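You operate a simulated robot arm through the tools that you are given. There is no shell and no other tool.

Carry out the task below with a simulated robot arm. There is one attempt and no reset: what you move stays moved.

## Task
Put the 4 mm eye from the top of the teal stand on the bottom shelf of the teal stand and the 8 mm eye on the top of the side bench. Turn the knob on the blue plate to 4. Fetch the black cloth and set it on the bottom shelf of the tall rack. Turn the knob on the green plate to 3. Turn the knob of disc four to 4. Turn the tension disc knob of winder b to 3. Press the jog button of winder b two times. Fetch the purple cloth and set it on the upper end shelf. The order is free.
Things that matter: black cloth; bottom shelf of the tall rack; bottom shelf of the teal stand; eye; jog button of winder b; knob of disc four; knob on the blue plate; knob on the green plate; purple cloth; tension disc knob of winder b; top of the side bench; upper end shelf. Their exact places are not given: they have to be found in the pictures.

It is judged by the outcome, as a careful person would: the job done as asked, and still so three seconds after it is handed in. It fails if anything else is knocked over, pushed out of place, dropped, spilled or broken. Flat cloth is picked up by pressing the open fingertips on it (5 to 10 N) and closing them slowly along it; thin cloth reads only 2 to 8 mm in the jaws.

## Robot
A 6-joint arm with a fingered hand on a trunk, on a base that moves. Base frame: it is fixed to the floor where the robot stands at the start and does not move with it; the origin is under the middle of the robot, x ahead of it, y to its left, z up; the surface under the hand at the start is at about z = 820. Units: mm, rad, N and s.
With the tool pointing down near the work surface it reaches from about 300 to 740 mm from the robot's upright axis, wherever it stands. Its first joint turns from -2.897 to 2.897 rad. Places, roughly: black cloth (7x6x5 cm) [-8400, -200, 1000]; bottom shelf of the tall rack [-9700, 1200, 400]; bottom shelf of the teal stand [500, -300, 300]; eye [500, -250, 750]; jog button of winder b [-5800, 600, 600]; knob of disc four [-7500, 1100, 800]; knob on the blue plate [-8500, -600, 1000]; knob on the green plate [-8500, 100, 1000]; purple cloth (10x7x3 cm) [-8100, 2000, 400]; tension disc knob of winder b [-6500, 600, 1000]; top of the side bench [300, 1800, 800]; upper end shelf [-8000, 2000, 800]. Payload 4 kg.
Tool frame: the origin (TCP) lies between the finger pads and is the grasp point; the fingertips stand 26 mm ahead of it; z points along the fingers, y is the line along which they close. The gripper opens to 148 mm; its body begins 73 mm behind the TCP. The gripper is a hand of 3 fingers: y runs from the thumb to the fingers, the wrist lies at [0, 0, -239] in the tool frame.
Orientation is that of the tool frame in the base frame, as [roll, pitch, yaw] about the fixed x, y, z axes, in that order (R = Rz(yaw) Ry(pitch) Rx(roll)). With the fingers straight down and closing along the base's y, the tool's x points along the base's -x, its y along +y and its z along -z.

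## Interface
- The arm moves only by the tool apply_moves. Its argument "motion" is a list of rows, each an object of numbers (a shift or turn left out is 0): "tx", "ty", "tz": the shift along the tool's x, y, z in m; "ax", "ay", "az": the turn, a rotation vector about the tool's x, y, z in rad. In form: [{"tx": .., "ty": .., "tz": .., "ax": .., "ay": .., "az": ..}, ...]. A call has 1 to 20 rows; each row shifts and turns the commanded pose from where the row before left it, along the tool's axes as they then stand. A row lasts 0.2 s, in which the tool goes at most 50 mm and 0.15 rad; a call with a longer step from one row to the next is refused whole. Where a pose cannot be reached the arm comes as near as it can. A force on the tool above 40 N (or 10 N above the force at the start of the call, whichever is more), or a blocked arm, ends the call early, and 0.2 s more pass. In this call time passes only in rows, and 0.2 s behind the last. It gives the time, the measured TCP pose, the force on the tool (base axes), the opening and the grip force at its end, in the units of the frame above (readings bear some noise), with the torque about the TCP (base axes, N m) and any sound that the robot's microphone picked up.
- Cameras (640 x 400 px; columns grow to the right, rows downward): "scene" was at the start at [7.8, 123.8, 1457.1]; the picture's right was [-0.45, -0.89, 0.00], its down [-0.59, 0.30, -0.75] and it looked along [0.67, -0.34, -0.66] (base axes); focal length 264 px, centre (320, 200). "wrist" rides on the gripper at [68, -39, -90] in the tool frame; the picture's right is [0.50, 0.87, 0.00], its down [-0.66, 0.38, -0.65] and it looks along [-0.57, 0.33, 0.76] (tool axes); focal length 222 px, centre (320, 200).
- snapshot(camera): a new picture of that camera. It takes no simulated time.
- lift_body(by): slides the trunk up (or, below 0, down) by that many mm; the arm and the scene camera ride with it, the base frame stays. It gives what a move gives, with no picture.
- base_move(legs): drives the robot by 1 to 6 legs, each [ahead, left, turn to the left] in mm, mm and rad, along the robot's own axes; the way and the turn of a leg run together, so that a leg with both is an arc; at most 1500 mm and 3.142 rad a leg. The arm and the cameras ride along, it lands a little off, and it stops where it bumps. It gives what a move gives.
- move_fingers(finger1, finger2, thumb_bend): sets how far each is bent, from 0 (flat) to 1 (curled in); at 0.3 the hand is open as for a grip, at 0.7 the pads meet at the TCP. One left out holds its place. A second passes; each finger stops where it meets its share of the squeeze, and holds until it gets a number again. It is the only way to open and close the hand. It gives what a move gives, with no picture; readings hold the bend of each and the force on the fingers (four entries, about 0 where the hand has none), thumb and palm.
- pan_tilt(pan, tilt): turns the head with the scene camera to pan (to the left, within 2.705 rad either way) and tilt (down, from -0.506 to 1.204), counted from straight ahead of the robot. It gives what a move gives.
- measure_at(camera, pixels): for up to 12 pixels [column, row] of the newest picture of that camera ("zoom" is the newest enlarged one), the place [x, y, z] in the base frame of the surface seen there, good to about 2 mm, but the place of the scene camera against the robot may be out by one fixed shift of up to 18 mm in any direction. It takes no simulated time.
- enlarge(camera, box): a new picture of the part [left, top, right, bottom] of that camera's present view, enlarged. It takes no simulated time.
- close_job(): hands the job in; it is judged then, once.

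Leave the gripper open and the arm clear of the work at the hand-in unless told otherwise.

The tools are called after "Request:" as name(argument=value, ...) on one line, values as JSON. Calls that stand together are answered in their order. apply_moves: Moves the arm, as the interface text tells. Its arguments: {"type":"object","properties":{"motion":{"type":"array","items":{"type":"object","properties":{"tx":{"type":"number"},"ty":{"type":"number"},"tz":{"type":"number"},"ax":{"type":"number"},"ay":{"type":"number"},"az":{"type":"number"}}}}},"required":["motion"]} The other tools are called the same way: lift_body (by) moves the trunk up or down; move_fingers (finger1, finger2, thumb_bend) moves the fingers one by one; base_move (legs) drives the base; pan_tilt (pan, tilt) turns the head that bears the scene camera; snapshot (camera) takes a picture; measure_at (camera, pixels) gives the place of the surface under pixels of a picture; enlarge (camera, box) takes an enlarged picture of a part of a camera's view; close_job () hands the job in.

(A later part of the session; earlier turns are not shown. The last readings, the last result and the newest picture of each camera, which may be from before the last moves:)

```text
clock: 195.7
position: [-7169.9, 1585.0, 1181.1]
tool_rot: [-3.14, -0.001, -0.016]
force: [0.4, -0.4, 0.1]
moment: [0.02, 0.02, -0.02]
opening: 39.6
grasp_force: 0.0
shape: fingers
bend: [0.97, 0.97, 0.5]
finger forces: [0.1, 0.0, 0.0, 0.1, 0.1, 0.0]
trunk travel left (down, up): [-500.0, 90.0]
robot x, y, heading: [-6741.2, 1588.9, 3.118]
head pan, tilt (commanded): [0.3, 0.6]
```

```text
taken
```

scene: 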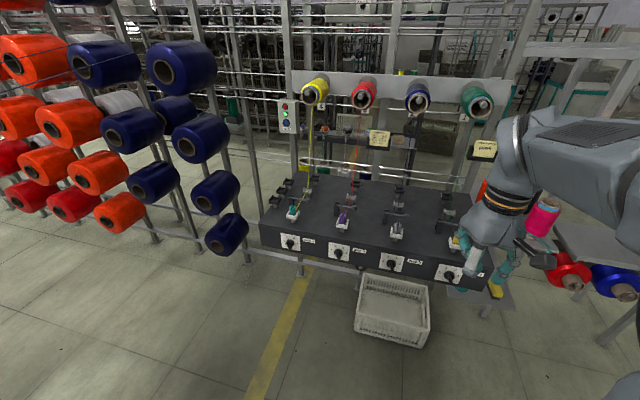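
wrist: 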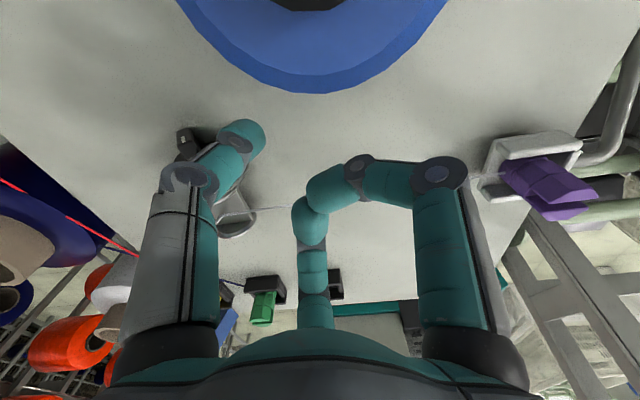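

Request:
measure_at(camera="scene", pixels=[[228, 235], [238, 240], [215, 200], [200, 140], [180, 65], [290, 243], [265, 240], [300, 265], [245, 250], [395, 345], [315, 90], [300, 60]])

Request:
enlarge(camera="scene", box=[260, 210, 330, 270])

```text
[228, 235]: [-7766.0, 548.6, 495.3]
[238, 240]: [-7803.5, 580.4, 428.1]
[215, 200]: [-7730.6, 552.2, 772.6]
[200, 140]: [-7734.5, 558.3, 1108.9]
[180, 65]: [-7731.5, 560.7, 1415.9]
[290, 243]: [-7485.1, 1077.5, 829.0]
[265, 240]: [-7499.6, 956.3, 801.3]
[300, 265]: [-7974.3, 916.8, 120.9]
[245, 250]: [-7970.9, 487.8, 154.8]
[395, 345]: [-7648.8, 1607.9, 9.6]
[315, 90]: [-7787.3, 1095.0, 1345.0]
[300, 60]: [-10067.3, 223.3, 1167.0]
```

```text
6.67 times, centred on (295, 240) of scene
```

zoom: 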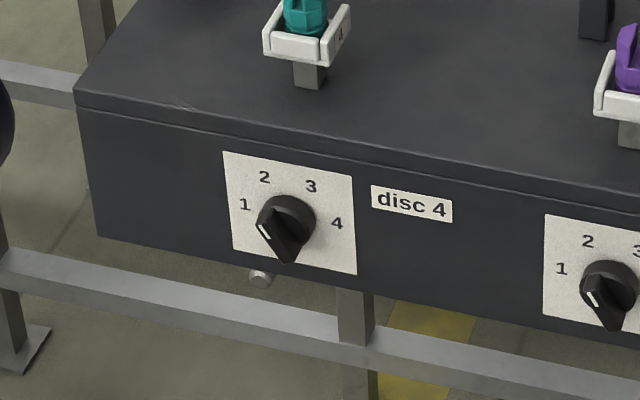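

Request:
base_move(legs=[[0, 320, 0.023]])

Request:
lift_body(by=-150)

```text
clock: 197.8
position: [-7173.6, 1251.7, 1181.2]
tool_rot: [3.14, -0.001, 0.01]
force: [0.4, -0.4, -0.5]
moment: [-0.03, -0.03, -0.05]
opening: 39.4
grasp_force: 0.1
shape: fingers
bend: [0.97, 0.97, 0.5]
finger forces: [0.0, 0.0, 0.0, 0.0, 0.0, 0.0]
trunk travel left (down, up): [-500.0, 90.0]
robot x, y, heading: [-6744.4, 1264.5, -3.139]
head pan, tilt (commanded): [0.3, 0.6]
```

```text
clock: 199.6
position: [-7173.7, 1253.7, 1030.9]
tool_rot: [3.141, -0.001, 0.011]
force: [0.6, 0.1, 0.0]
moment: [-0.03, -0.02, -0.04]
opening: 39.6
grasp_force: 0.1
shape: fingers
bend: [0.97, 0.97, 0.5]
finger forces: [0.1, 0.0, 0.1, 0.1, 0.0, 0.1]
trunk travel left (down, up): [-350.0, 240.0]
robot x, y, heading: [-6742.6, 1265.7, -3.139]
head pan, tilt (commanded): [0.3, 0.6]
```

I bring the hand forward and lower, then pitch the tool to horizontal (pointing at the panel).

Request:
apply_moves(motion=[{"tx": -0.039, "ty": 0.026}, {"tx": -0.039, "ty": 0.026}, {"tx": -0.039, "ty": 0.026}, {"tx": -0.039, "ty": 0.026}, {"tz": 0.04}, {"tz": 0.04}])

Request:
apply_moves(motion=[{"ay": -0.143}, {"ay": -0.143}, {"ay": -0.143}, {"ay": -0.143}, {"ay": -0.143}, {"ay": -0.143}, {"ay": -0.143}, {"ay": -0.143}, {"ay": -0.143}, {"ay": -0.143}, {"ay": -0.141}])

Request:
snapshot(camera="wrist")

Request:
snapshot(camera="scene")

```text
clock: 201.0
position: [-7327.6, 1148.3, 949.9]
tool_rot: [3.141, 0.001, 0.009]
force: [0.6, 0.2, -0.4]
moment: [-0.01, 0.02, -0.01]
opening: 39.6
grasp_force: 0.1
shape: fingers
bend: [0.97, 0.97, 0.5]
finger forces: [0.0, 0.0, 0.0, 0.0, 0.0, 0.0]
trunk travel left (down, up): [-350.0, 240.0]
robot x, y, heading: [-6742.1, 1265.4, -3.14]
head pan, tilt (commanded): [0.3, 0.6]
```

```text
clock: 203.4
position: [-7314.0, 1076.0, 1003.9]
tool_rot: [3.119, 1.552, -0.038]
force: [-0.5, 0.7, 0.4]
moment: [0.04, -0.01, 0.0]
opening: 39.7
grasp_force: 0.0
shape: fingers
bend: [0.97, 0.97, 0.5]
finger forces: [0.1, 0.0, 0.0, 0.0, 0.0, 0.0]
out of reach, approached as far as the arm can: row 9, 10, 11
trunk travel left (down, up): [-350.0, 240.0]
robot x, y, heading: [-6736.2, 1267.5, -3.143]
head pan, tilt (commanded): [0.3, 0.6]
```

```text
taken
```

wrist: 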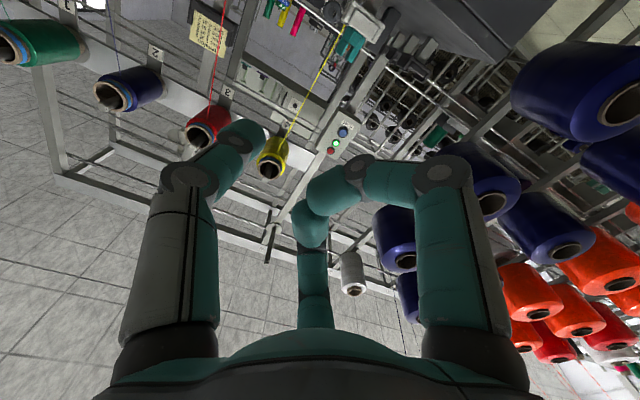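

```text
taken
```

scene: 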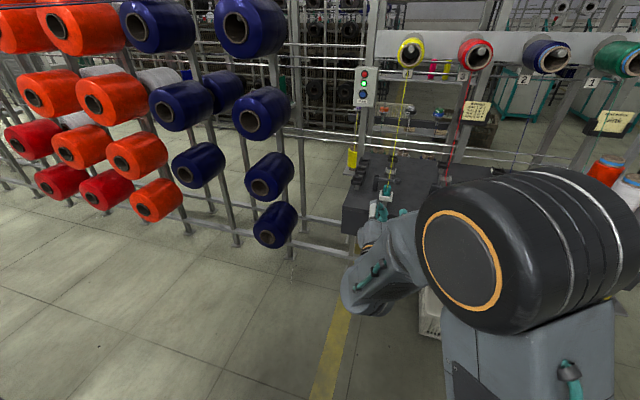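

Horizontal is out of reach from here and the elbow hides the knob. I'll use the vertical-tool approach that worked on the winder. I pitch the tool back down.

Request:
apply_moves(motion=[{"ay": 0.143}, {"ay": 0.143}, {"ay": 0.143}, {"ay": 0.143}, {"ay": 0.143}, {"ay": 0.143}, {"ay": 0.143}, {"ay": 0.143}, {"ay": 0.143}, {"ay": 0.143}, {"ay": 0.141}])

```text
clock: 205.8
position: [-7315.2, 1073.1, 1004.4]
tool_rot: [3.141, -0.003, 0.01]
force: [0.6, 0.0, 0.2]
moment: [-0.01, -0.03, -0.01]
opening: 39.6
grasp_force: 0.0
shape: fingers
bend: [0.97, 0.97, 0.5]
finger forces: [0.1, 0.0, 0.0, 0.1, 0.0, 0.0]
trunk travel left (down, up): [-350.0, 240.0]
robot x, y, heading: [-6747.1, 1267.4, -3.137]
head pan, tilt (commanded): [0.3, 0.6]
```

Request:
pan_tilt(pan=0.15, tilt=0.6)

Request:
snapshot(camera="scene")

Request:
snapshot(camera="wrist")

```text
clock: 206.5
position: [-7315.0, 1073.8, 1004.9]
tool_rot: [-3.141, -0.001, 0.008]
force: [-0.5, -0.2, 0.9]
moment: [-0.02, 0.05, 0.0]
opening: 39.5
grasp_force: 0.0
shape: fingers
bend: [0.97, 0.97, 0.5]
finger forces: [0.0, 0.0, 0.1, 0.0, 0.1, 0.1]
trunk travel left (down, up): [-350.0, 240.0]
robot x, y, heading: [-6740.4, 1262.0, -3.144]
head pan, tilt (commanded): [0.15, 0.6]
```

```text
taken
```

scene: 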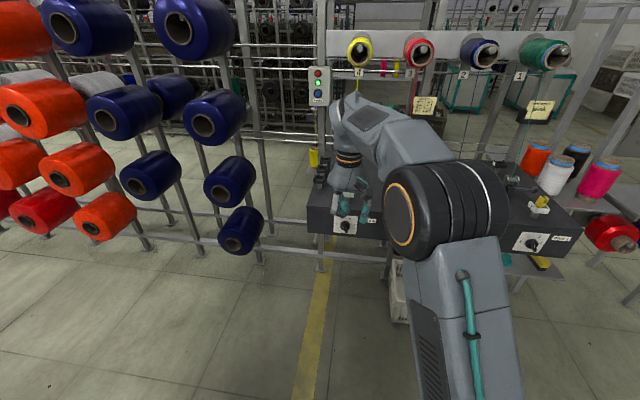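

```text
taken
```

wrist: 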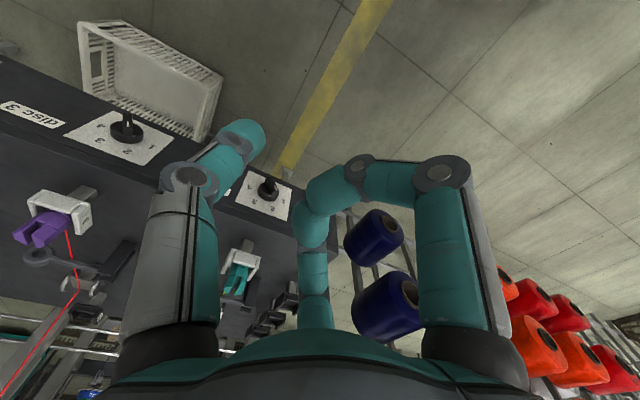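

Request:
enlarge(camera="wrist", box=[220, 150, 310, 220])

Request:
measure_at(camera="wrist", pixels=[[268, 190], [240, 258], [238, 275], [232, 245], [245, 200], [285, 210], [285, 290], [60, 220]])

Request:
enlarge(camera="scene", box=[320, 205, 380, 245])

```text
5.71 times, centred on (265, 185) of wrist
```

zoom: 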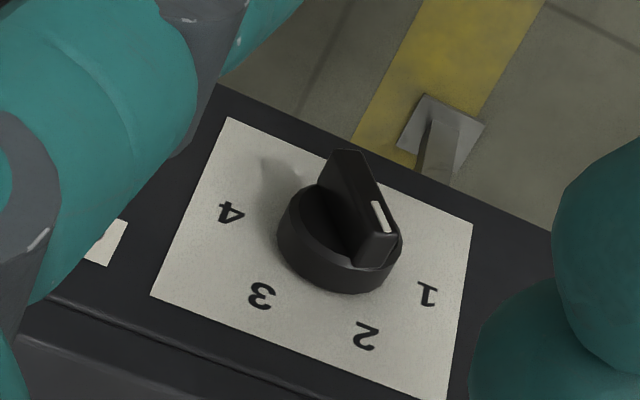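

```text
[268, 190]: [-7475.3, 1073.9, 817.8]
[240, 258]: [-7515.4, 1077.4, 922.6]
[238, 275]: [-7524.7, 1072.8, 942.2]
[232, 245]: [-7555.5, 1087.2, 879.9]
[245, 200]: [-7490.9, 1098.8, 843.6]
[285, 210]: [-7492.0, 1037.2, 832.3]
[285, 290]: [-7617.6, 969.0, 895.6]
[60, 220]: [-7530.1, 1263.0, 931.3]
```

```text
10.00 times, centred on (350, 225) of scene
```

zoom: 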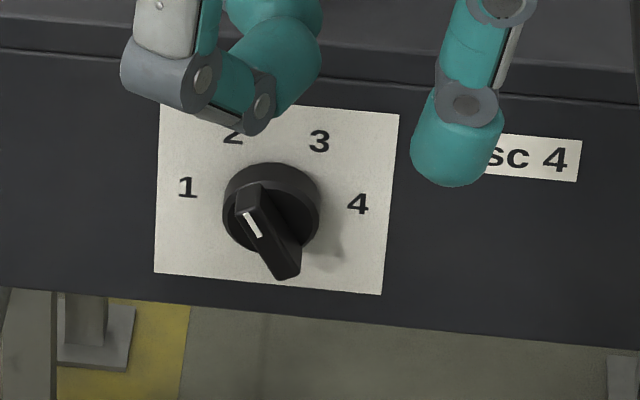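

Request:
measure_at(camera="zoom", pixels=[[427, 293], [366, 335], [262, 295], [230, 213], [380, 217], [373, 205], [388, 228], [345, 160], [355, 200], [375, 260], [210, 130], [460, 240]])

```text
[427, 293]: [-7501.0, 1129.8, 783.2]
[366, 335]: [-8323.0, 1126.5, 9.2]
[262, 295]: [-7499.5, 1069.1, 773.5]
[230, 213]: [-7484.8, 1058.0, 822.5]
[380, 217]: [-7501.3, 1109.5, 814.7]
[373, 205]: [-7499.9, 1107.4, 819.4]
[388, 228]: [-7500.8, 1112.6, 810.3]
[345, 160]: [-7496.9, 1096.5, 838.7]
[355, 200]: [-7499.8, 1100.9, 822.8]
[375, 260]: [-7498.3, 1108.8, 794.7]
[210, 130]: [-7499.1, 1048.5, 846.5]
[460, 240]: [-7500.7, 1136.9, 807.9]
```

Request:
measure_at(camera="zoom", pixels=[[187, 187], [232, 142], [319, 141], [357, 204], [252, 222], [245, 213], [262, 237], [290, 270], [270, 180], [165, 265], [395, 120], [380, 290]])

Request:
enlarge(camera="wrist", box=[220, 150, 310, 220])

Request:
measure_at(camera="zoom", pixels=[[427, 293], [366, 335], [262, 295], [230, 213], [380, 217], [373, 205], [388, 228], [345, 160], [340, 175], [375, 255], [225, 125], [460, 230]])

```text
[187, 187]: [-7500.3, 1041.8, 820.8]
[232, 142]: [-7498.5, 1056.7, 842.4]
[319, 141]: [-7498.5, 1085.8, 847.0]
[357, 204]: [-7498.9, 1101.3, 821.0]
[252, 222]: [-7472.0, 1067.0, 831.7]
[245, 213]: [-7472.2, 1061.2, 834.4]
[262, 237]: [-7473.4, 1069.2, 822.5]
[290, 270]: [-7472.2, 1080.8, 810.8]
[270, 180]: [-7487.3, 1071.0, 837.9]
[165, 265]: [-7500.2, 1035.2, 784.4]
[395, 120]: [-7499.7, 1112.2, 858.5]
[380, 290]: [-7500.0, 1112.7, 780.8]
```

```text
5.71 times, centred on (265, 185) of wrist
```

zoom: 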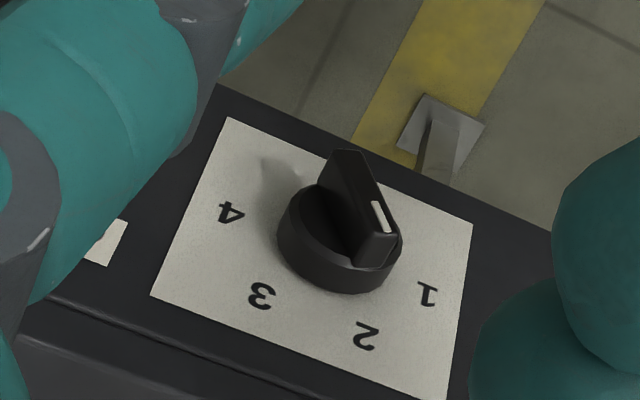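

```text
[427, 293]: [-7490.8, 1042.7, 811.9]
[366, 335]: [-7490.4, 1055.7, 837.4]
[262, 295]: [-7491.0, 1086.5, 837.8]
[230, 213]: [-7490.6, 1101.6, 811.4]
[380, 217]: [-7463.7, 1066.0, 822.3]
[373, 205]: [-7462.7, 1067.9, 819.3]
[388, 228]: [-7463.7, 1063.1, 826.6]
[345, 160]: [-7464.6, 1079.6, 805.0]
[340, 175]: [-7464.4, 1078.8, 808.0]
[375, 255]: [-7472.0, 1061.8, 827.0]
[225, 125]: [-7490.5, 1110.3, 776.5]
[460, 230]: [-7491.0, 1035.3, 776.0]
```

Disc 4's dial (wrist-measured): centre y 1071.6, z 812.4, plate x −7490.7; pointer at 2. I need two detents clockwise (to 3, then 4). I move the base 80 mm closer and turn the hand so the thumb points to the panel.

Request:
base_move(legs=[[80, 0, 0]])

Request:
apply_moves(motion=[{"az": -0.135}, {"az": -0.135}, {"az": -0.135}, {"az": -0.135}, {"az": -0.135}, {"az": -0.135}, {"az": -0.135}, {"az": -0.135}, {"az": -0.134}])

Request:
snapshot(camera="wrist")

Request:
snapshot(camera="scene")

```text
clock: 207.6
position: [-7393.7, 1072.4, 1004.8]
tool_rot: [-3.142, -0.001, 0.008]
force: [1.5, -0.4, 0.0]
moment: [0.04, 0.0, -0.04]
opening: 39.4
grasp_force: 0.1
shape: fingers
bend: [0.97, 0.97, 0.5]
finger forces: [0.0, 0.0, 0.1, 0.1, 0.0, 0.0]
trunk travel left (down, up): [-350.0, 240.0]
robot x, y, heading: [-6820.5, 1266.0, -3.139]
head pan, tilt (commanded): [0.15, 0.6]
```

```text
clock: 209.6
position: [-7394.9, 1072.6, 1005.4]
tool_rot: [3.14, -0.001, 1.224]
force: [0.4, -0.5, -0.1]
moment: [0.02, 0.01, 0.0]
opening: 39.6
grasp_force: 0.0
shape: fingers
bend: [0.97, 0.97, 0.5]
finger forces: [0.0, 0.0, 0.0, 0.0, 0.1, 0.1]
trunk travel left (down, up): [-350.0, 240.0]
robot x, y, heading: [-6820.6, 1267.5, -3.139]
head pan, tilt (commanded): [0.15, 0.6]
```

```text
taken
```

wrist: 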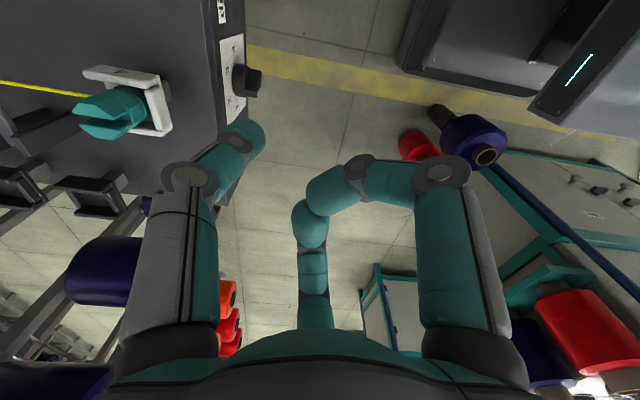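

```text
taken
```

scene: 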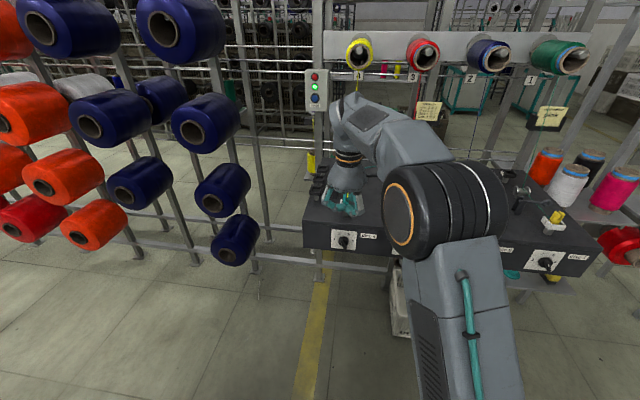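

Request:
measure_at(camera="wrist", pixels=[[247, 122], [258, 135], [240, 145], [225, 155], [255, 80], [140, 100], [110, 115], [125, 80]])

```text
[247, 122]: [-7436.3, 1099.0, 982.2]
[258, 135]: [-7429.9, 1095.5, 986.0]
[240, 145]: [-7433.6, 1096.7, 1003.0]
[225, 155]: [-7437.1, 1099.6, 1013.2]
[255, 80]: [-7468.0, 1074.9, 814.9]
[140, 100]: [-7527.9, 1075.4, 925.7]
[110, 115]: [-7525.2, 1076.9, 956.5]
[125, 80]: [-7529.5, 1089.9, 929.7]
```

I move the thumb tip to the left of the knob and down (TCP to (−7425,1024,~900) first).

Request:
apply_moves(motion=[{"tx": -0.028, "ty": -0.006}, {"tx": -0.028, "ty": -0.006}, {"tz": 0.04}, {"tz": 0.04}, {"tz": 0.025}])

Request:
snapshot(camera="scene")

Request:
enlarge(camera="scene", box=[310, 200, 380, 260])

Request:
snapshot(camera="wrist")

```text
clock: 210.8
position: [-7427.2, 1023.7, 900.0]
tool_rot: [3.141, -0.001, 1.222]
force: [-0.3, 0.1, 0.3]
moment: [0.01, -0.01, 0.03]
opening: 39.4
grasp_force: 0.0
shape: fingers
bend: [0.97, 0.97, 0.5]
finger forces: [0.0, 0.1, 0.0, 0.0, 0.0, 0.1]
trunk travel left (down, up): [-350.0, 240.0]
robot x, y, heading: [-6817.6, 1264.4, -3.137]
head pan, tilt (commanded): [0.15, 0.6]
```

```text
taken
```

scene: 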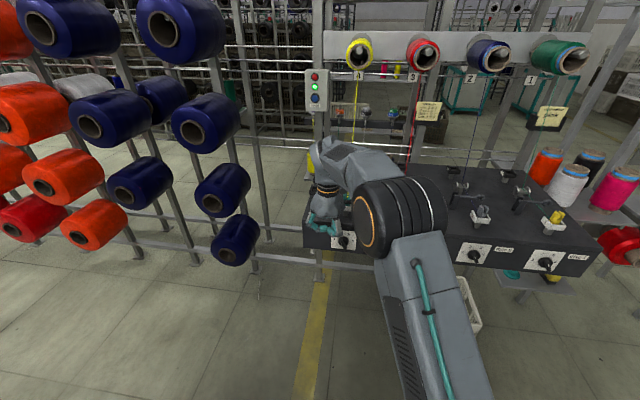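

```text
6.67 times, centred on (345, 230) of scene
```

zoom: 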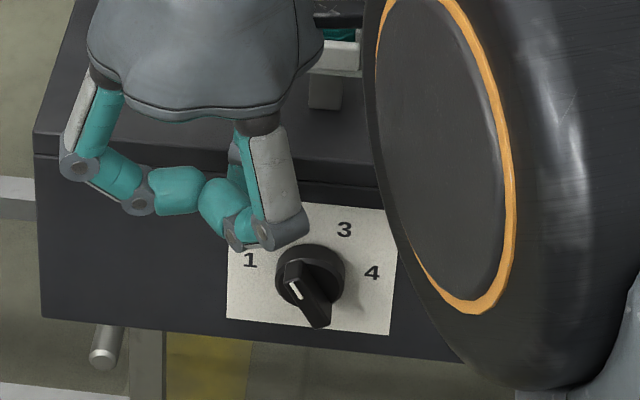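

```text
taken
```

wrist: 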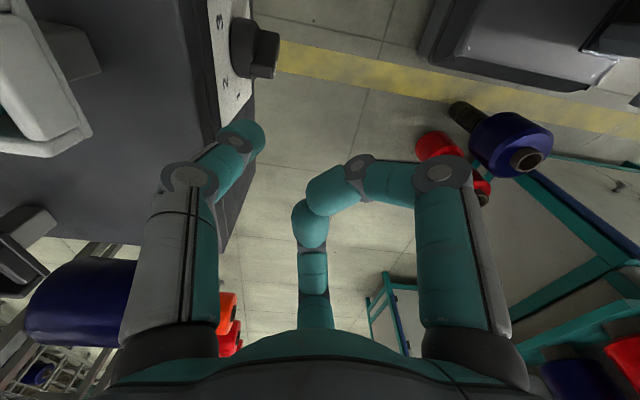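

Request:
apply_moves(motion=[{"tz": 0.02}, {"tz": 0.02}, {"tz": 0.01}])

Request:
enlarge(camera="scene", box=[310, 200, 380, 260])

Request:
enlarge(camera="wrist", box=[180, 10, 320, 160])

```text
clock: 211.6
position: [-7424.9, 1024.0, 850.8]
tool_rot: [3.14, 0.002, 1.222]
force: [0.4, -0.2, -0.5]
moment: [-0.04, 0.0, -0.02]
opening: 39.8
grasp_force: 0.0
shape: fingers
bend: [0.97, 0.97, 0.5]
finger forces: [0.0, 0.0, 0.0, 0.0, 0.0, 0.0]
trunk travel left (down, up): [-350.0, 240.0]
robot x, y, heading: [-6820.4, 1265.4, -3.137]
head pan, tilt (commanded): [0.15, 0.6]
```

```text
6.67 times, centred on (345, 230) of scene
```

zoom: 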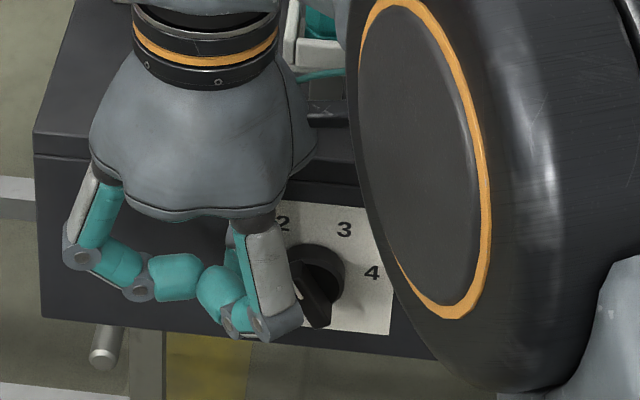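

```text
2.67 times, centred on (250, 85) of wrist
```

zoom: 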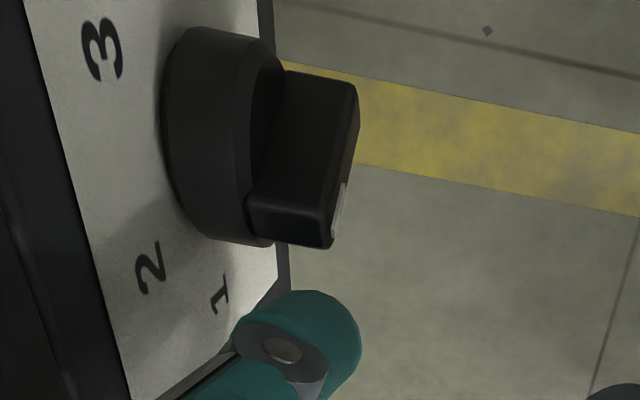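

The thumb tip is beside the pointer, aligned. I push toward +y: 8 mm first, then small steps.

Request:
apply_moves(motion=[{"tx": 0.0038, "ty": -0.0014}, {"tx": 0.0038, "ty": -0.0014}])

Request:
apply_moves(motion=[{"tx": 0.0028, "ty": -0.001}])

Request:
apply_moves(motion=[{"tx": 0.0028, "ty": -0.001}])

```text
clock: 212.2
position: [-7423.9, 1032.2, 849.0]
tool_rot: [3.139, -0.001, 1.222]
force: [-0.6, -0.2, -0.6]
moment: [-0.01, 0.01, 0.0]
opening: 39.4
grasp_force: 0.0
shape: fingers
bend: [0.97, 0.97, 0.5]
finger forces: [0.1, 0.0, 0.1, 0.0, 0.1, 0.1]
trunk travel left (down, up): [-350.0, 240.0]
robot x, y, heading: [-6824.5, 1266.5, -3.138]
head pan, tilt (commanded): [0.15, 0.6]
```

```text
clock: 212.6
position: [-7423.5, 1036.4, 849.8]
tool_rot: [3.14, 0.0, 1.223]
force: [0.0, 0.0, 0.2]
moment: [-0.02, -0.01, 0.0]
opening: 39.6
grasp_force: 0.0
shape: fingers
bend: [0.97, 0.97, 0.5]
finger forces: [0.1, 0.2, 0.1, 0.1, 0.0, 0.0]
trunk travel left (down, up): [-350.0, 240.0]
robot x, y, heading: [-6822.5, 1267.4, -3.137]
head pan, tilt (commanded): [0.15, 0.6]
```

```text
clock: 212.9
position: [-7422.6, 1037.0, 849.6]
tool_rot: [3.14, 0.0, 1.222]
force: [-1.7, -4.6, 2.6]
moment: [-0.07, 0.12, 0.17]
opening: 39.5
grasp_force: 1.9
shape: fingers
bend: [0.97, 0.97, 0.5]
finger forces: [0.0, 0.1, 0.0, 0.1, 4.4, 0.0]
trunk travel left (down, up): [-350.0, 240.0]
robot x, y, heading: [-6820.7, 1268.8, -3.139]
head pan, tilt (commanded): [0.15, 0.6]
```

Request:
apply_moves(motion=[{"tx": 0.0019, "ty": -0.0007}])

Request:
apply_moves(motion=[{"tx": 0.0019, "ty": -0.0007}])

Request:
enlarge(camera="wrist", box=[180, 10, 320, 160])

```text
clock: 213.3
position: [-7424.1, 1038.8, 850.1]
tool_rot: [3.14, -0.003, 1.221]
force: [-0.1, 0.1, 0.3]
moment: [-0.01, -0.01, -0.02]
opening: 39.4
grasp_force: 0.0
shape: fingers
bend: [0.97, 0.97, 0.5]
finger forces: [0.0, 0.0, 0.1, 0.0, 0.0, 0.1]
trunk travel left (down, up): [-350.0, 240.0]
robot x, y, heading: [-6821.6, 1264.9, -3.136]
head pan, tilt (commanded): [0.15, 0.6]
```

```text
clock: 213.8
position: [-7423.0, 1042.7, 849.6]
tool_rot: [3.14, -0.001, 1.221]
force: [0.3, -0.2, 0.6]
moment: [0.01, -0.02, 0.01]
opening: 39.7
grasp_force: 0.1
shape: fingers
bend: [0.97, 0.97, 0.5]
finger forces: [0.1, 0.0, 0.1, 0.0, 0.2, 0.0]
trunk travel left (down, up): [-350.0, 240.0]
robot x, y, heading: [-6821.2, 1268.2, -3.134]
head pan, tilt (commanded): [0.15, 0.6]
```

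```text
2.67 times, centred on (250, 85) of wrist
```

zoom: 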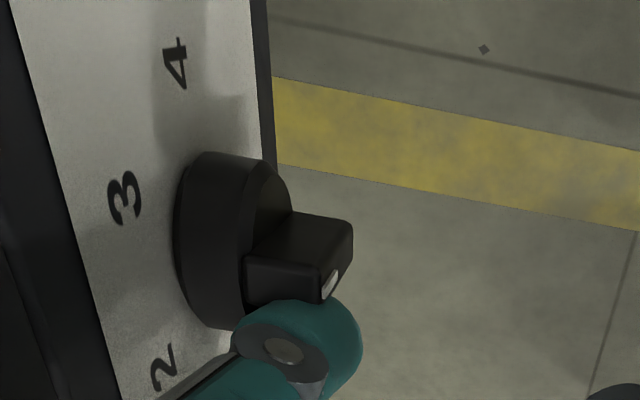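

The force dropped—it may have moved. I back off and look.

Request:
apply_moves(motion=[{"tx": -0.018, "ty": 0.0065}, {"tz": -0.04}, {"tz": -0.03}])

Request:
snapshot(camera="wrist")

Request:
enlarge(camera="scene", box=[310, 200, 380, 260])

Request:
enlarge(camera="wrist", box=[180, 10, 320, 160])

```text
clock: 214.6
position: [-7422.6, 1023.7, 918.9]
tool_rot: [3.139, 0.001, 1.223]
force: [0.2, -0.3, -0.5]
moment: [-0.01, 0.01, 0.01]
opening: 39.7
grasp_force: 0.0
shape: fingers
bend: [0.97, 0.97, 0.5]
finger forces: [0.0, 0.0, 0.1, 0.0, 0.0, 0.0]
trunk travel left (down, up): [-350.0, 240.0]
robot x, y, heading: [-6823.6, 1263.5, -3.134]
head pan, tilt (commanded): [0.15, 0.6]
```

```text
taken
```

wrist: 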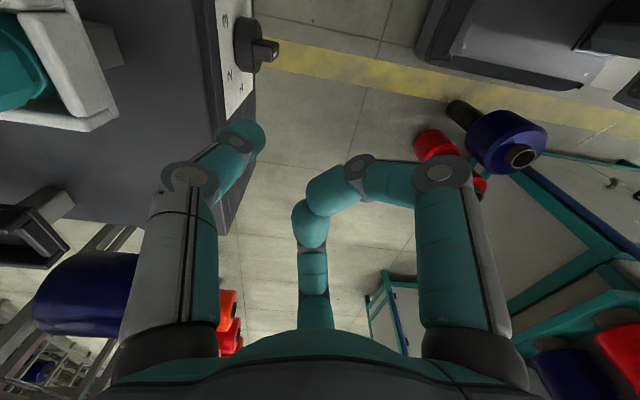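

```text
6.67 times, centred on (345, 230) of scene
```

zoom: 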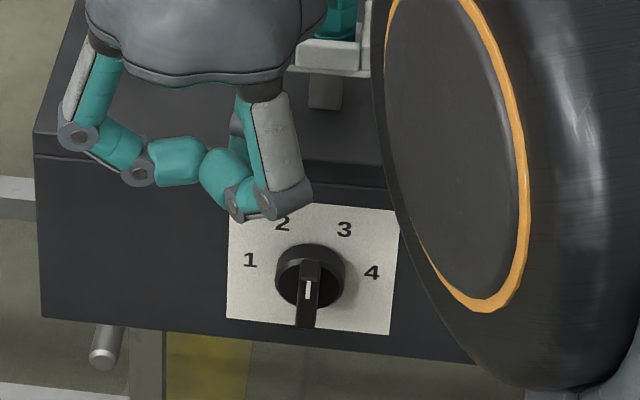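

```text
2.67 times, centred on (250, 85) of wrist
```

zoom: 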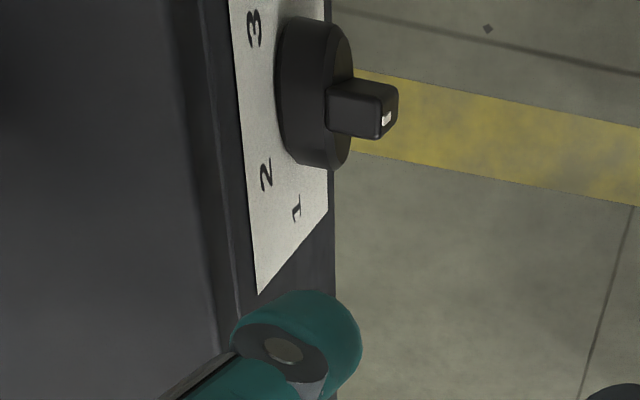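

The knob turns continuously: it now points straight up (between 2 and 3). I go back down and push further toward 3.

Request:
apply_moves(motion=[{"tz": 0.04}, {"tz": 0.03}, {"tx": 0.009, "ty": -0.003}, {"tx": 0.008, "ty": -0.003}])

Request:
apply_moves(motion=[{"tx": 0.0028, "ty": -0.001}])

Request:
apply_moves(motion=[{"tx": 0.0028, "ty": -0.001}])

Request:
enlarge(camera="wrist", box=[180, 10, 320, 160])

```text
clock: 215.6
position: [-7425.1, 1040.9, 847.6]
tool_rot: [3.139, 0.001, 1.224]
force: [0.5, 0.9, -0.3]
moment: [0.0, -0.01, 0.01]
opening: 39.7
grasp_force: 0.1
shape: fingers
bend: [0.97, 0.97, 0.5]
finger forces: [0.1, 0.0, 0.0, 0.0, 0.0, 0.0]
trunk travel left (down, up): [-350.0, 240.0]
robot x, y, heading: [-6820.6, 1270.0, -3.132]
head pan, tilt (commanded): [0.15, 0.6]
```

```text
clock: 215.9
position: [-7424.5, 1043.1, 848.7]
tool_rot: [3.14, 0.0, 1.223]
force: [-1.3, 0.0, 0.2]
moment: [-0.01, -0.02, -0.02]
opening: 39.5
grasp_force: 0.4
shape: fingers
bend: [0.97, 0.97, 0.5]
finger forces: [0.0, 0.0, 0.0, 0.0, 0.1, 0.1]
trunk travel left (down, up): [-350.0, 240.0]
robot x, y, heading: [-6820.8, 1262.9, -3.14]
head pan, tilt (commanded): [0.15, 0.6]
```

```text
clock: 216.3
position: [-7424.9, 1046.2, 850.2]
tool_rot: [3.14, 0.001, 1.222]
force: [-1.3, -2.9, 2.8]
moment: [-0.03, 0.1, 0.11]
opening: 39.2
grasp_force: 1.5
shape: fingers
bend: [0.97, 0.97, 0.5]
finger forces: [0.0, 0.0, 0.0, 0.0, 3.6, 0.0]
trunk travel left (down, up): [-350.0, 240.0]
robot x, y, heading: [-6824.0, 1264.4, -3.141]
head pan, tilt (commanded): [0.15, 0.6]
```

```text
2.67 times, centred on (250, 85) of wrist
```

zoom: 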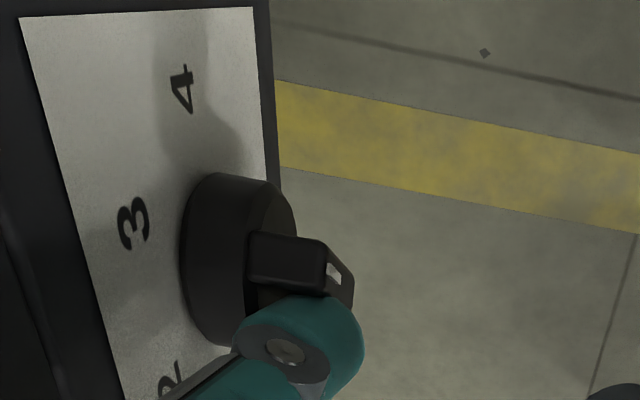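

Request:
apply_moves(motion=[{"tx": 0.0024, "ty": -0.0009}])

Request:
apply_moves(motion=[{"tx": 0.0019, "ty": -0.0007}])

Request:
enlarge(camera="wrist", box=[180, 10, 320, 160])

```text
clock: 216.8
position: [-7424.3, 1047.8, 850.1]
tool_rot: [-3.14, 0.001, 1.224]
force: [-1.5, -7.6, 9.2]
moment: [-0.01, 0.46, 0.36]
opening: 38.7
grasp_force: 6.2
shape: fingers
bend: [0.97, 0.97, 0.5]
finger forces: [0.0, 0.0, 0.0, 0.1, 12.1, 0.0]
trunk travel left (down, up): [-350.0, 240.0]
robot x, y, heading: [-6818.9, 1265.8, -3.141]
head pan, tilt (commanded): [0.15, 0.6]
```

```text
clock: 217.2
position: [-7425.6, 1051.6, 849.9]
tool_rot: [-3.14, 0.002, 1.22]
force: [-0.6, -4.6, 15.3]
moment: [0.12, 0.68, 0.2]
opening: 38.7
grasp_force: 7.6
shape: fingers
bend: [0.97, 0.97, 0.5]
finger forces: [0.1, 0.0, 0.0, 0.0, 14.9, 0.0]
trunk travel left (down, up): [-350.0, 240.0]
robot x, y, heading: [-6817.1, 1264.8, -3.14]
head pan, tilt (commanded): [0.15, 0.6]
```

```text
2.67 times, centred on (250, 85) of wrist
```

zoom: 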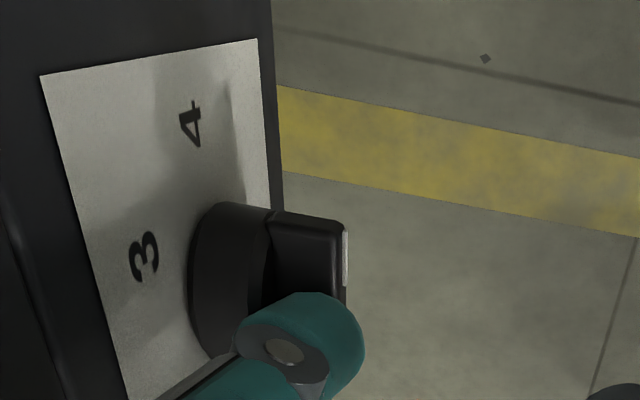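

Request:
apply_moves(motion=[{"tz": -0.03, "tx": -0.004}, {"tz": -0.04}])

Request:
enlarge(camera="scene", box=[310, 200, 380, 260])

Request:
enlarge(camera="wrist", box=[180, 10, 320, 160])

```text
clock: 217.8
position: [-7426.3, 1048.4, 917.6]
tool_rot: [3.14, -0.001, 1.222]
force: [0.1, 0.6, -0.5]
moment: [0.03, 0.0, -0.01]
opening: 39.7
grasp_force: 0.0
shape: fingers
bend: [0.97, 0.97, 0.5]
finger forces: [0.0, 0.1, 0.1, 0.0, 0.0, 0.1]
trunk travel left (down, up): [-350.0, 240.0]
robot x, y, heading: [-6820.8, 1267.6, -3.138]
head pan, tilt (commanded): [0.15, 0.6]
```

```text
6.67 times, centred on (345, 230) of scene
```

zoom: 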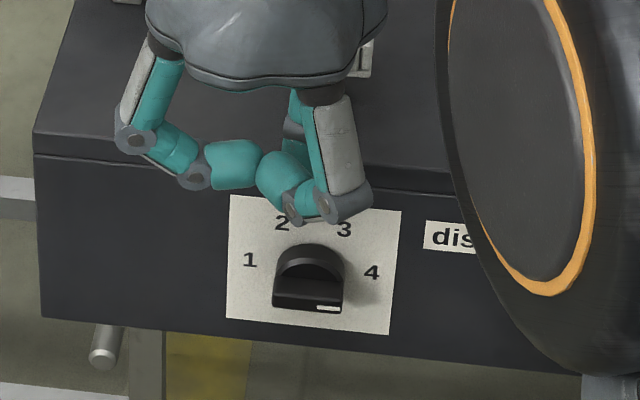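

```text
2.67 times, centred on (250, 85) of wrist
```

zoom: 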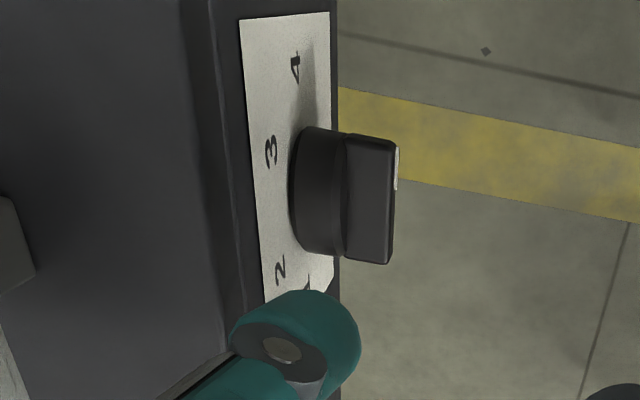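

The pointer is now horizontal with the white mark on the right: at 4. I verify by measurement.

Request:
enlarge(camera="scene", box=[330, 225, 360, 250])

Request:
measure_at(camera="zoom", pixels=[[200, 280], [250, 284], [320, 290], [100, 160], [540, 190], [330, 285], [210, 300], [300, 305]])

```text
16.00 times, centred on (345, 238) of scene
```

zoom: 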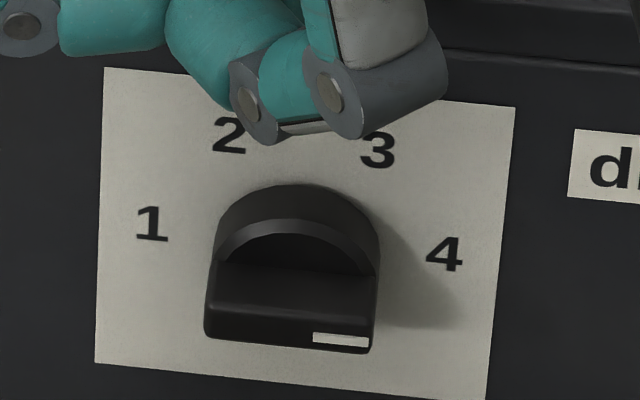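

```text
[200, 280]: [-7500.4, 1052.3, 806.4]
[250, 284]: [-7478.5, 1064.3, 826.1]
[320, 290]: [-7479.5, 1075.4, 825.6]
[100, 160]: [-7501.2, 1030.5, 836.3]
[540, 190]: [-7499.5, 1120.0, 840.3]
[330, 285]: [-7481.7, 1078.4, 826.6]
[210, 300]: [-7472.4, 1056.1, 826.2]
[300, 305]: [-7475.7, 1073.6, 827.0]
```

Disc four is at 4. I raise the hand and retract, then back the base off.

Request:
apply_moves(motion=[{"tz": -0.045}, {"tz": -0.045}, {"ty": 0.045}, {"ty": 0.045}])

Request:
base_move(legs=[[-250, 0, 0]])

Request:
pan_tilt(pan=-0.5, tilt=0.5)

Request:
snapshot(camera="scene")

```text
clock: 218.8
position: [-7334.9, 1015.9, 1001.8]
tool_rot: [3.14, -0.001, 1.222]
force: [-1.4, 0.4, -0.1]
moment: [0.01, 0.0, 0.02]
opening: 39.7
grasp_force: 0.0
shape: fingers
bend: [0.97, 0.97, 0.5]
finger forces: [0.0, 0.0, 0.0, 0.0, 0.0, 0.0]
out of reach, approached as far as the arm can: row 2
trunk travel left (down, up): [-350.0, 240.0]
robot x, y, heading: [-6821.5, 1264.1, -3.137]
head pan, tilt (commanded): [0.15, 0.6]
```

```text
clock: 220.6
position: [-7083.7, 1015.7, 1001.5]
tool_rot: [3.14, 0.001, 1.225]
force: [-0.6, -1.0, 0.7]
moment: [0.01, -0.03, 0.01]
opening: 39.9
grasp_force: 0.0
shape: fingers
bend: [0.97, 0.97, 0.5]
finger forces: [0.0, 0.1, 0.1, 0.1, 0.1, 0.0]
trunk travel left (down, up): [-350.0, 240.0]
robot x, y, heading: [-6569.1, 1264.1, -3.137]
head pan, tilt (commanded): [0.15, 0.6]
```

```text
clock: 221.6
position: [-7084.3, 1015.0, 1002.1]
tool_rot: [3.141, -0.002, 1.225]
force: [-0.2, 0.0, -0.3]
moment: [0.01, -0.05, -0.02]
opening: 39.8
grasp_force: 0.0
shape: fingers
bend: [0.97, 0.97, 0.5]
finger forces: [0.0, 0.1, 0.0, 0.1, 0.1, 0.0]
trunk travel left (down, up): [-350.0, 240.0]
robot x, y, heading: [-6570.6, 1267.4, -3.137]
head pan, tilt (commanded): [-0.499, 0.499]
```

```text
taken
```

scene: 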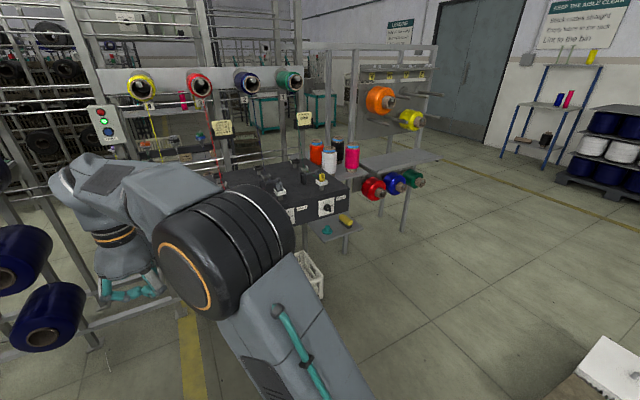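

Request:
apply_moves(motion=[{"tx": 0.0392, "ty": -0.0142}, {"tx": 0.0392, "ty": -0.0142}, {"tx": 0.0392, "ty": -0.0142}, {"tx": 0.0392, "ty": -0.0142}, {"tx": 0.0392, "ty": -0.0142}, {"tx": 0.0392, "ty": -0.0142}, {"az": 0.136}, {"az": 0.136}, {"az": 0.136}, {"az": 0.136}, {"az": 0.136}, {"az": 0.136}, {"az": 0.136}, {"az": 0.136}, {"az": 0.136}])

Request:
base_move(legs=[[0, -740, 0], [550, 0, 0]])

Request:
pan_tilt(pan=0.0, tilt=0.6)

Request:
snapshot(camera="scene")

```text
clock: 224.8
position: [-7059.0, 1207.2, 960.5]
tool_rot: [-3.141, -0.002, -0.001]
force: [-0.6, 0.6, -0.1]
moment: [0.02, -0.01, -0.02]
opening: 39.6
grasp_force: 0.1
shape: fingers
bend: [0.97, 0.97, 0.5]
finger forces: [0.1, 0.1, 0.0, 0.1, 0.0, 0.1]
out of reach, approached as far as the arm can: row 4, 5, 6
trunk travel left (down, up): [-350.0, 240.0]
robot x, y, heading: [-6568.9, 1270.0, -3.14]
head pan, tilt (commanded): [-0.499, 0.499]
```

```text
clock: 228.0
position: [-7057.0, 1805.7, 960.2]
tool_rot: [3.141, -0.003, -0.013]
force: [-0.6, 0.4, -0.2]
moment: [-0.03, 0.01, 0.03]
opening: 39.9
grasp_force: 0.1
shape: fingers
bend: [0.97, 0.97, 0.5]
finger forces: [0.0, 0.0, 0.1, 0.0, 0.1, 0.0]
trunk travel left (down, up): [-350.0, 240.0]
robot x, y, heading: [-6567.3, 1861.2, 3.132]
head pan, tilt (commanded): [-0.499, 0.499]
stopped in leg 1: the robot was blocked; the commanded pose is now the measured one
```

```text
clock: 228.9
position: [-7058.5, 1805.1, 961.5]
tool_rot: [-3.141, -0.004, -0.015]
force: [0.1, -0.3, -0.6]
moment: [0.0, -0.02, 0.02]
opening: 39.8
grasp_force: 0.0
shape: fingers
bend: [0.97, 0.97, 0.5]
finger forces: [0.1, 0.0, 0.0, 0.0, 0.1, 0.0]
trunk travel left (down, up): [-350.0, 240.0]
robot x, y, heading: [-6566.1, 1857.5, 3.131]
head pan, tilt (commanded): [0.0, 0.6]
```

```text
taken
```

scene: 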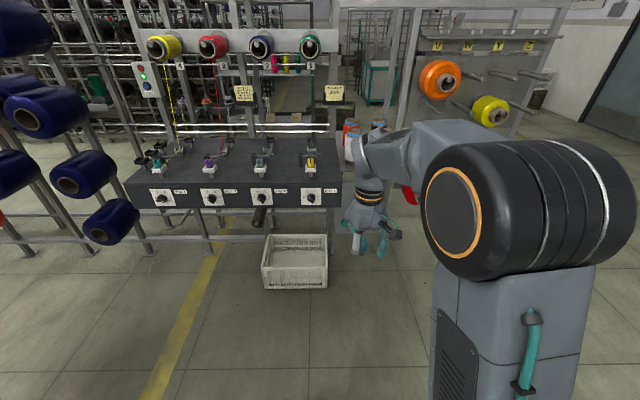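

The base was stopped by something on its right. I look there at once.

Request:
pan_tilt(pan=-2.0, tilt=0.8)

Request:
snapshot(camera="scene")

```text
clock: 230.8
position: [-7057.0, 1804.8, 960.5]
tool_rot: [3.14, -0.003, -0.014]
force: [-0.2, 0.6, -0.5]
moment: [-0.01, 0.0, -0.01]
opening: 39.7
grasp_force: 0.1
shape: fingers
bend: [0.97, 0.97, 0.5]
finger forces: [0.0, 0.0, 0.1, 0.0, 0.0, 0.0]
trunk travel left (down, up): [-350.0, 240.0]
robot x, y, heading: [-6564.9, 1860.8, 3.132]
head pan, tilt (commanded): [-2.0, 0.799]
```

```text
taken
```

scene: 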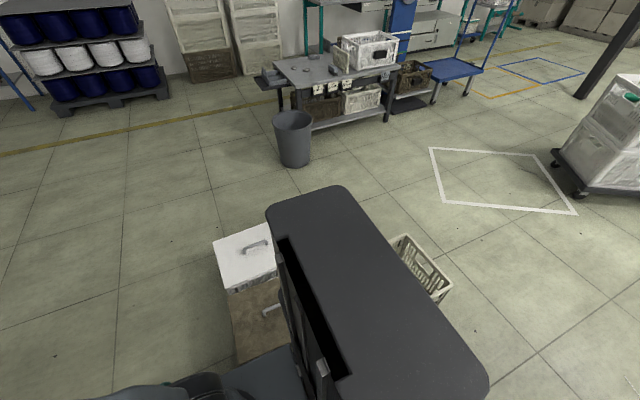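

Request:
measure_at(camera="scene", pixels=[[214, 241], [270, 226], [231, 291], [278, 275], [238, 360], [440, 300], [452, 285], [410, 238], [265, 310], [240, 250]])

Request:
enlarge(camera="scene", box=[190, 190, 350, 390])

```text
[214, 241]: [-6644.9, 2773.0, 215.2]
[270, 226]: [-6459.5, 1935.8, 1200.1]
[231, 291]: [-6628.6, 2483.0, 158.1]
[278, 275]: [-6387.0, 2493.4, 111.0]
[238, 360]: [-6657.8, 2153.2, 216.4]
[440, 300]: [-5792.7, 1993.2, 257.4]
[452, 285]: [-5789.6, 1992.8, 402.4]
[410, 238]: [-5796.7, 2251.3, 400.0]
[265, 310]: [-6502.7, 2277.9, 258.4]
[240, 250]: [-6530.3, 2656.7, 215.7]
```

```text
2.00 times, centred on (270, 290) of scene
```

zoom: 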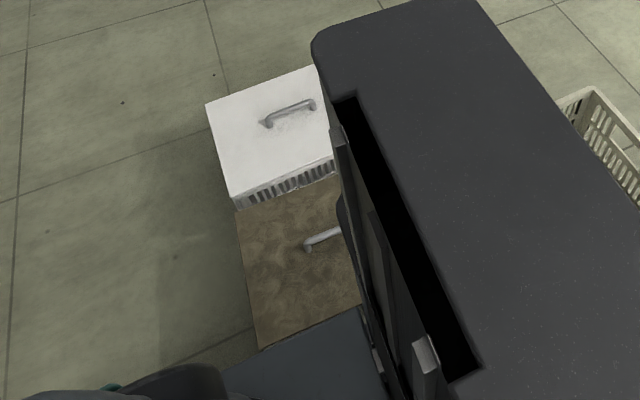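

There are two lidded boxes (brown, white) on the floor to my right; the base merely stopped at the brown one. I move left a little, then ahead past them, and on toward the end shelves.

Request:
base_move(legs=[[0, 30, 0], [500, 0, 0.01]])

Request:
snapshot(camera="scene")

Request:
pan_tilt(pan=-0.35, tilt=0.6)

Request:
snapshot(camera="scene")

```text
clock: 234.2
position: [-7559.9, 1763.2, 961.2]
tool_rot: [-3.141, -0.003, 0.011]
force: [-0.1, -0.8, 0.1]
moment: [0.01, 0.0, 0.02]
opening: 39.9
grasp_force: 0.2
shape: fingers
bend: [0.97, 0.97, 0.5]
finger forces: [0.0, 0.0, 0.0, 0.1, 0.1, 0.1]
trunk travel left (down, up): [-350.0, 240.0]
robot x, y, heading: [-7068.8, 1829.3, -3.129]
head pan, tilt (commanded): [-2.0, 0.799]
```

```text
taken
```

scene: 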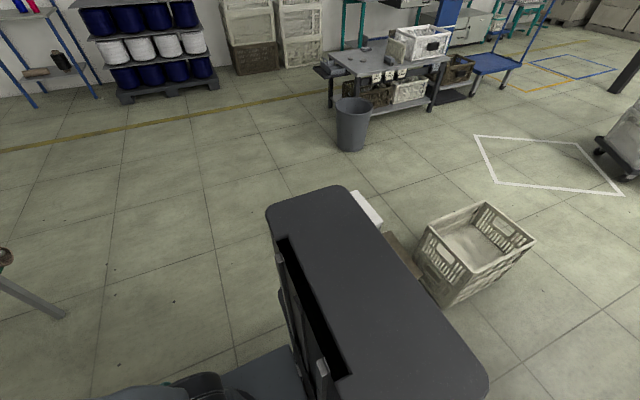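

```text
clock: 235.9
position: [-7559.3, 1763.4, 960.2]
tool_rot: [3.141, -0.001, 0.009]
force: [-0.4, -0.2, -0.3]
moment: [0.01, -0.01, 0.03]
opening: 39.9
grasp_force: 0.1
shape: fingers
bend: [0.97, 0.97, 0.5]
finger forces: [0.0, 0.1, 0.1, 0.1, 0.1, 0.0]
trunk travel left (down, up): [-350.0, 240.0]
robot x, y, heading: [-7072.7, 1827.9, -3.128]
head pan, tilt (commanded): [-0.351, 0.6]
```

```text
taken
```

scene: 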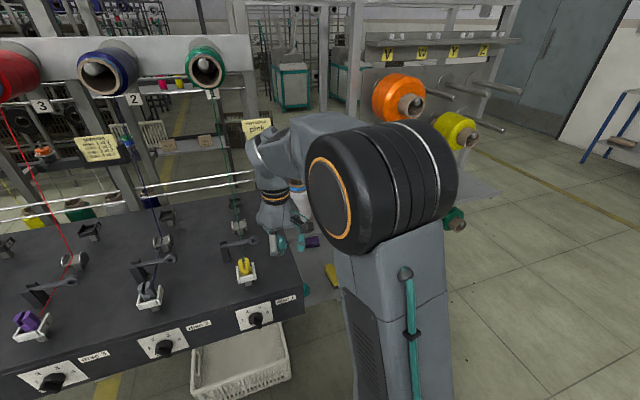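

Request:
base_move(legs=[[0, -190, -0.012]])

Request:
apply_moves(motion=[{"ty": -0.045}, {"ty": -0.045}, {"ty": -0.045}, {"ty": -0.045}, {"ty": -0.045}, {"ty": -0.045}])

Request:
pan_tilt(pan=0.1, tilt=0.7)

Request:
snapshot(camera="scene")

```text
clock: 237.5
position: [-7562.2, 1964.0, 959.6]
tool_rot: [3.14, -0.001, 0.002]
force: [1.3, 0.0, 0.6]
moment: [0.02, -0.02, -0.01]
opening: 40.0
grasp_force: 0.0
shape: fingers
bend: [0.97, 0.97, 0.5]
finger forces: [0.1, 0.1, 0.0, 0.0, 0.0, 0.0]
trunk travel left (down, up): [-350.0, 240.0]
robot x, y, heading: [-7072.5, 2023.8, -3.139]
head pan, tilt (commanded): [-0.351, 0.6]
```

```text
clock: 238.9
position: [-7561.3, 2235.6, 958.8]
tool_rot: [3.141, -0.001, 0.001]
force: [-0.8, 0.3, -0.1]
moment: [-0.01, -0.01, 0.0]
opening: 39.7
grasp_force: 0.1
shape: fingers
bend: [0.97, 0.97, 0.5]
finger forces: [0.1, 0.0, 0.0, 0.0, 0.1, 0.0]
trunk travel left (down, up): [-350.0, 240.0]
robot x, y, heading: [-7074.6, 2025.4, -3.138]
head pan, tilt (commanded): [-0.351, 0.6]
```

```text
clock: 239.8
position: [-7561.0, 2234.7, 958.5]
tool_rot: [3.142, -0.003, 0.003]
force: [0.3, 0.5, 0.8]
moment: [-0.01, 0.02, -0.01]
opening: 39.8
grasp_force: 0.1
shape: fingers
bend: [0.97, 0.97, 0.5]
finger forces: [0.1, 0.1, 0.0, 0.0, 0.0, 0.1]
trunk travel left (down, up): [-350.0, 240.0]
robot x, y, heading: [-7070.9, 2025.0, -3.136]
head pan, tilt (commanded): [0.099, 0.7]
```

```text
taken
```

scene: 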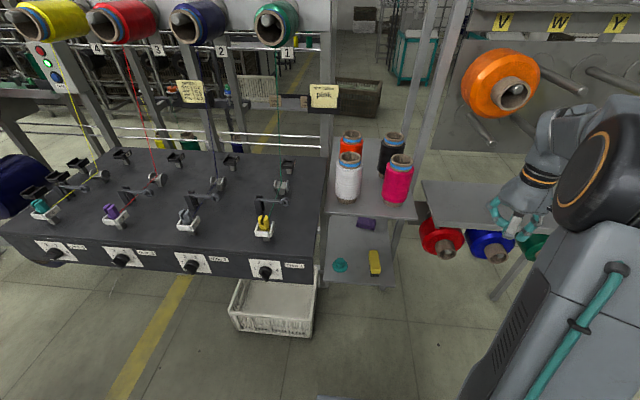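

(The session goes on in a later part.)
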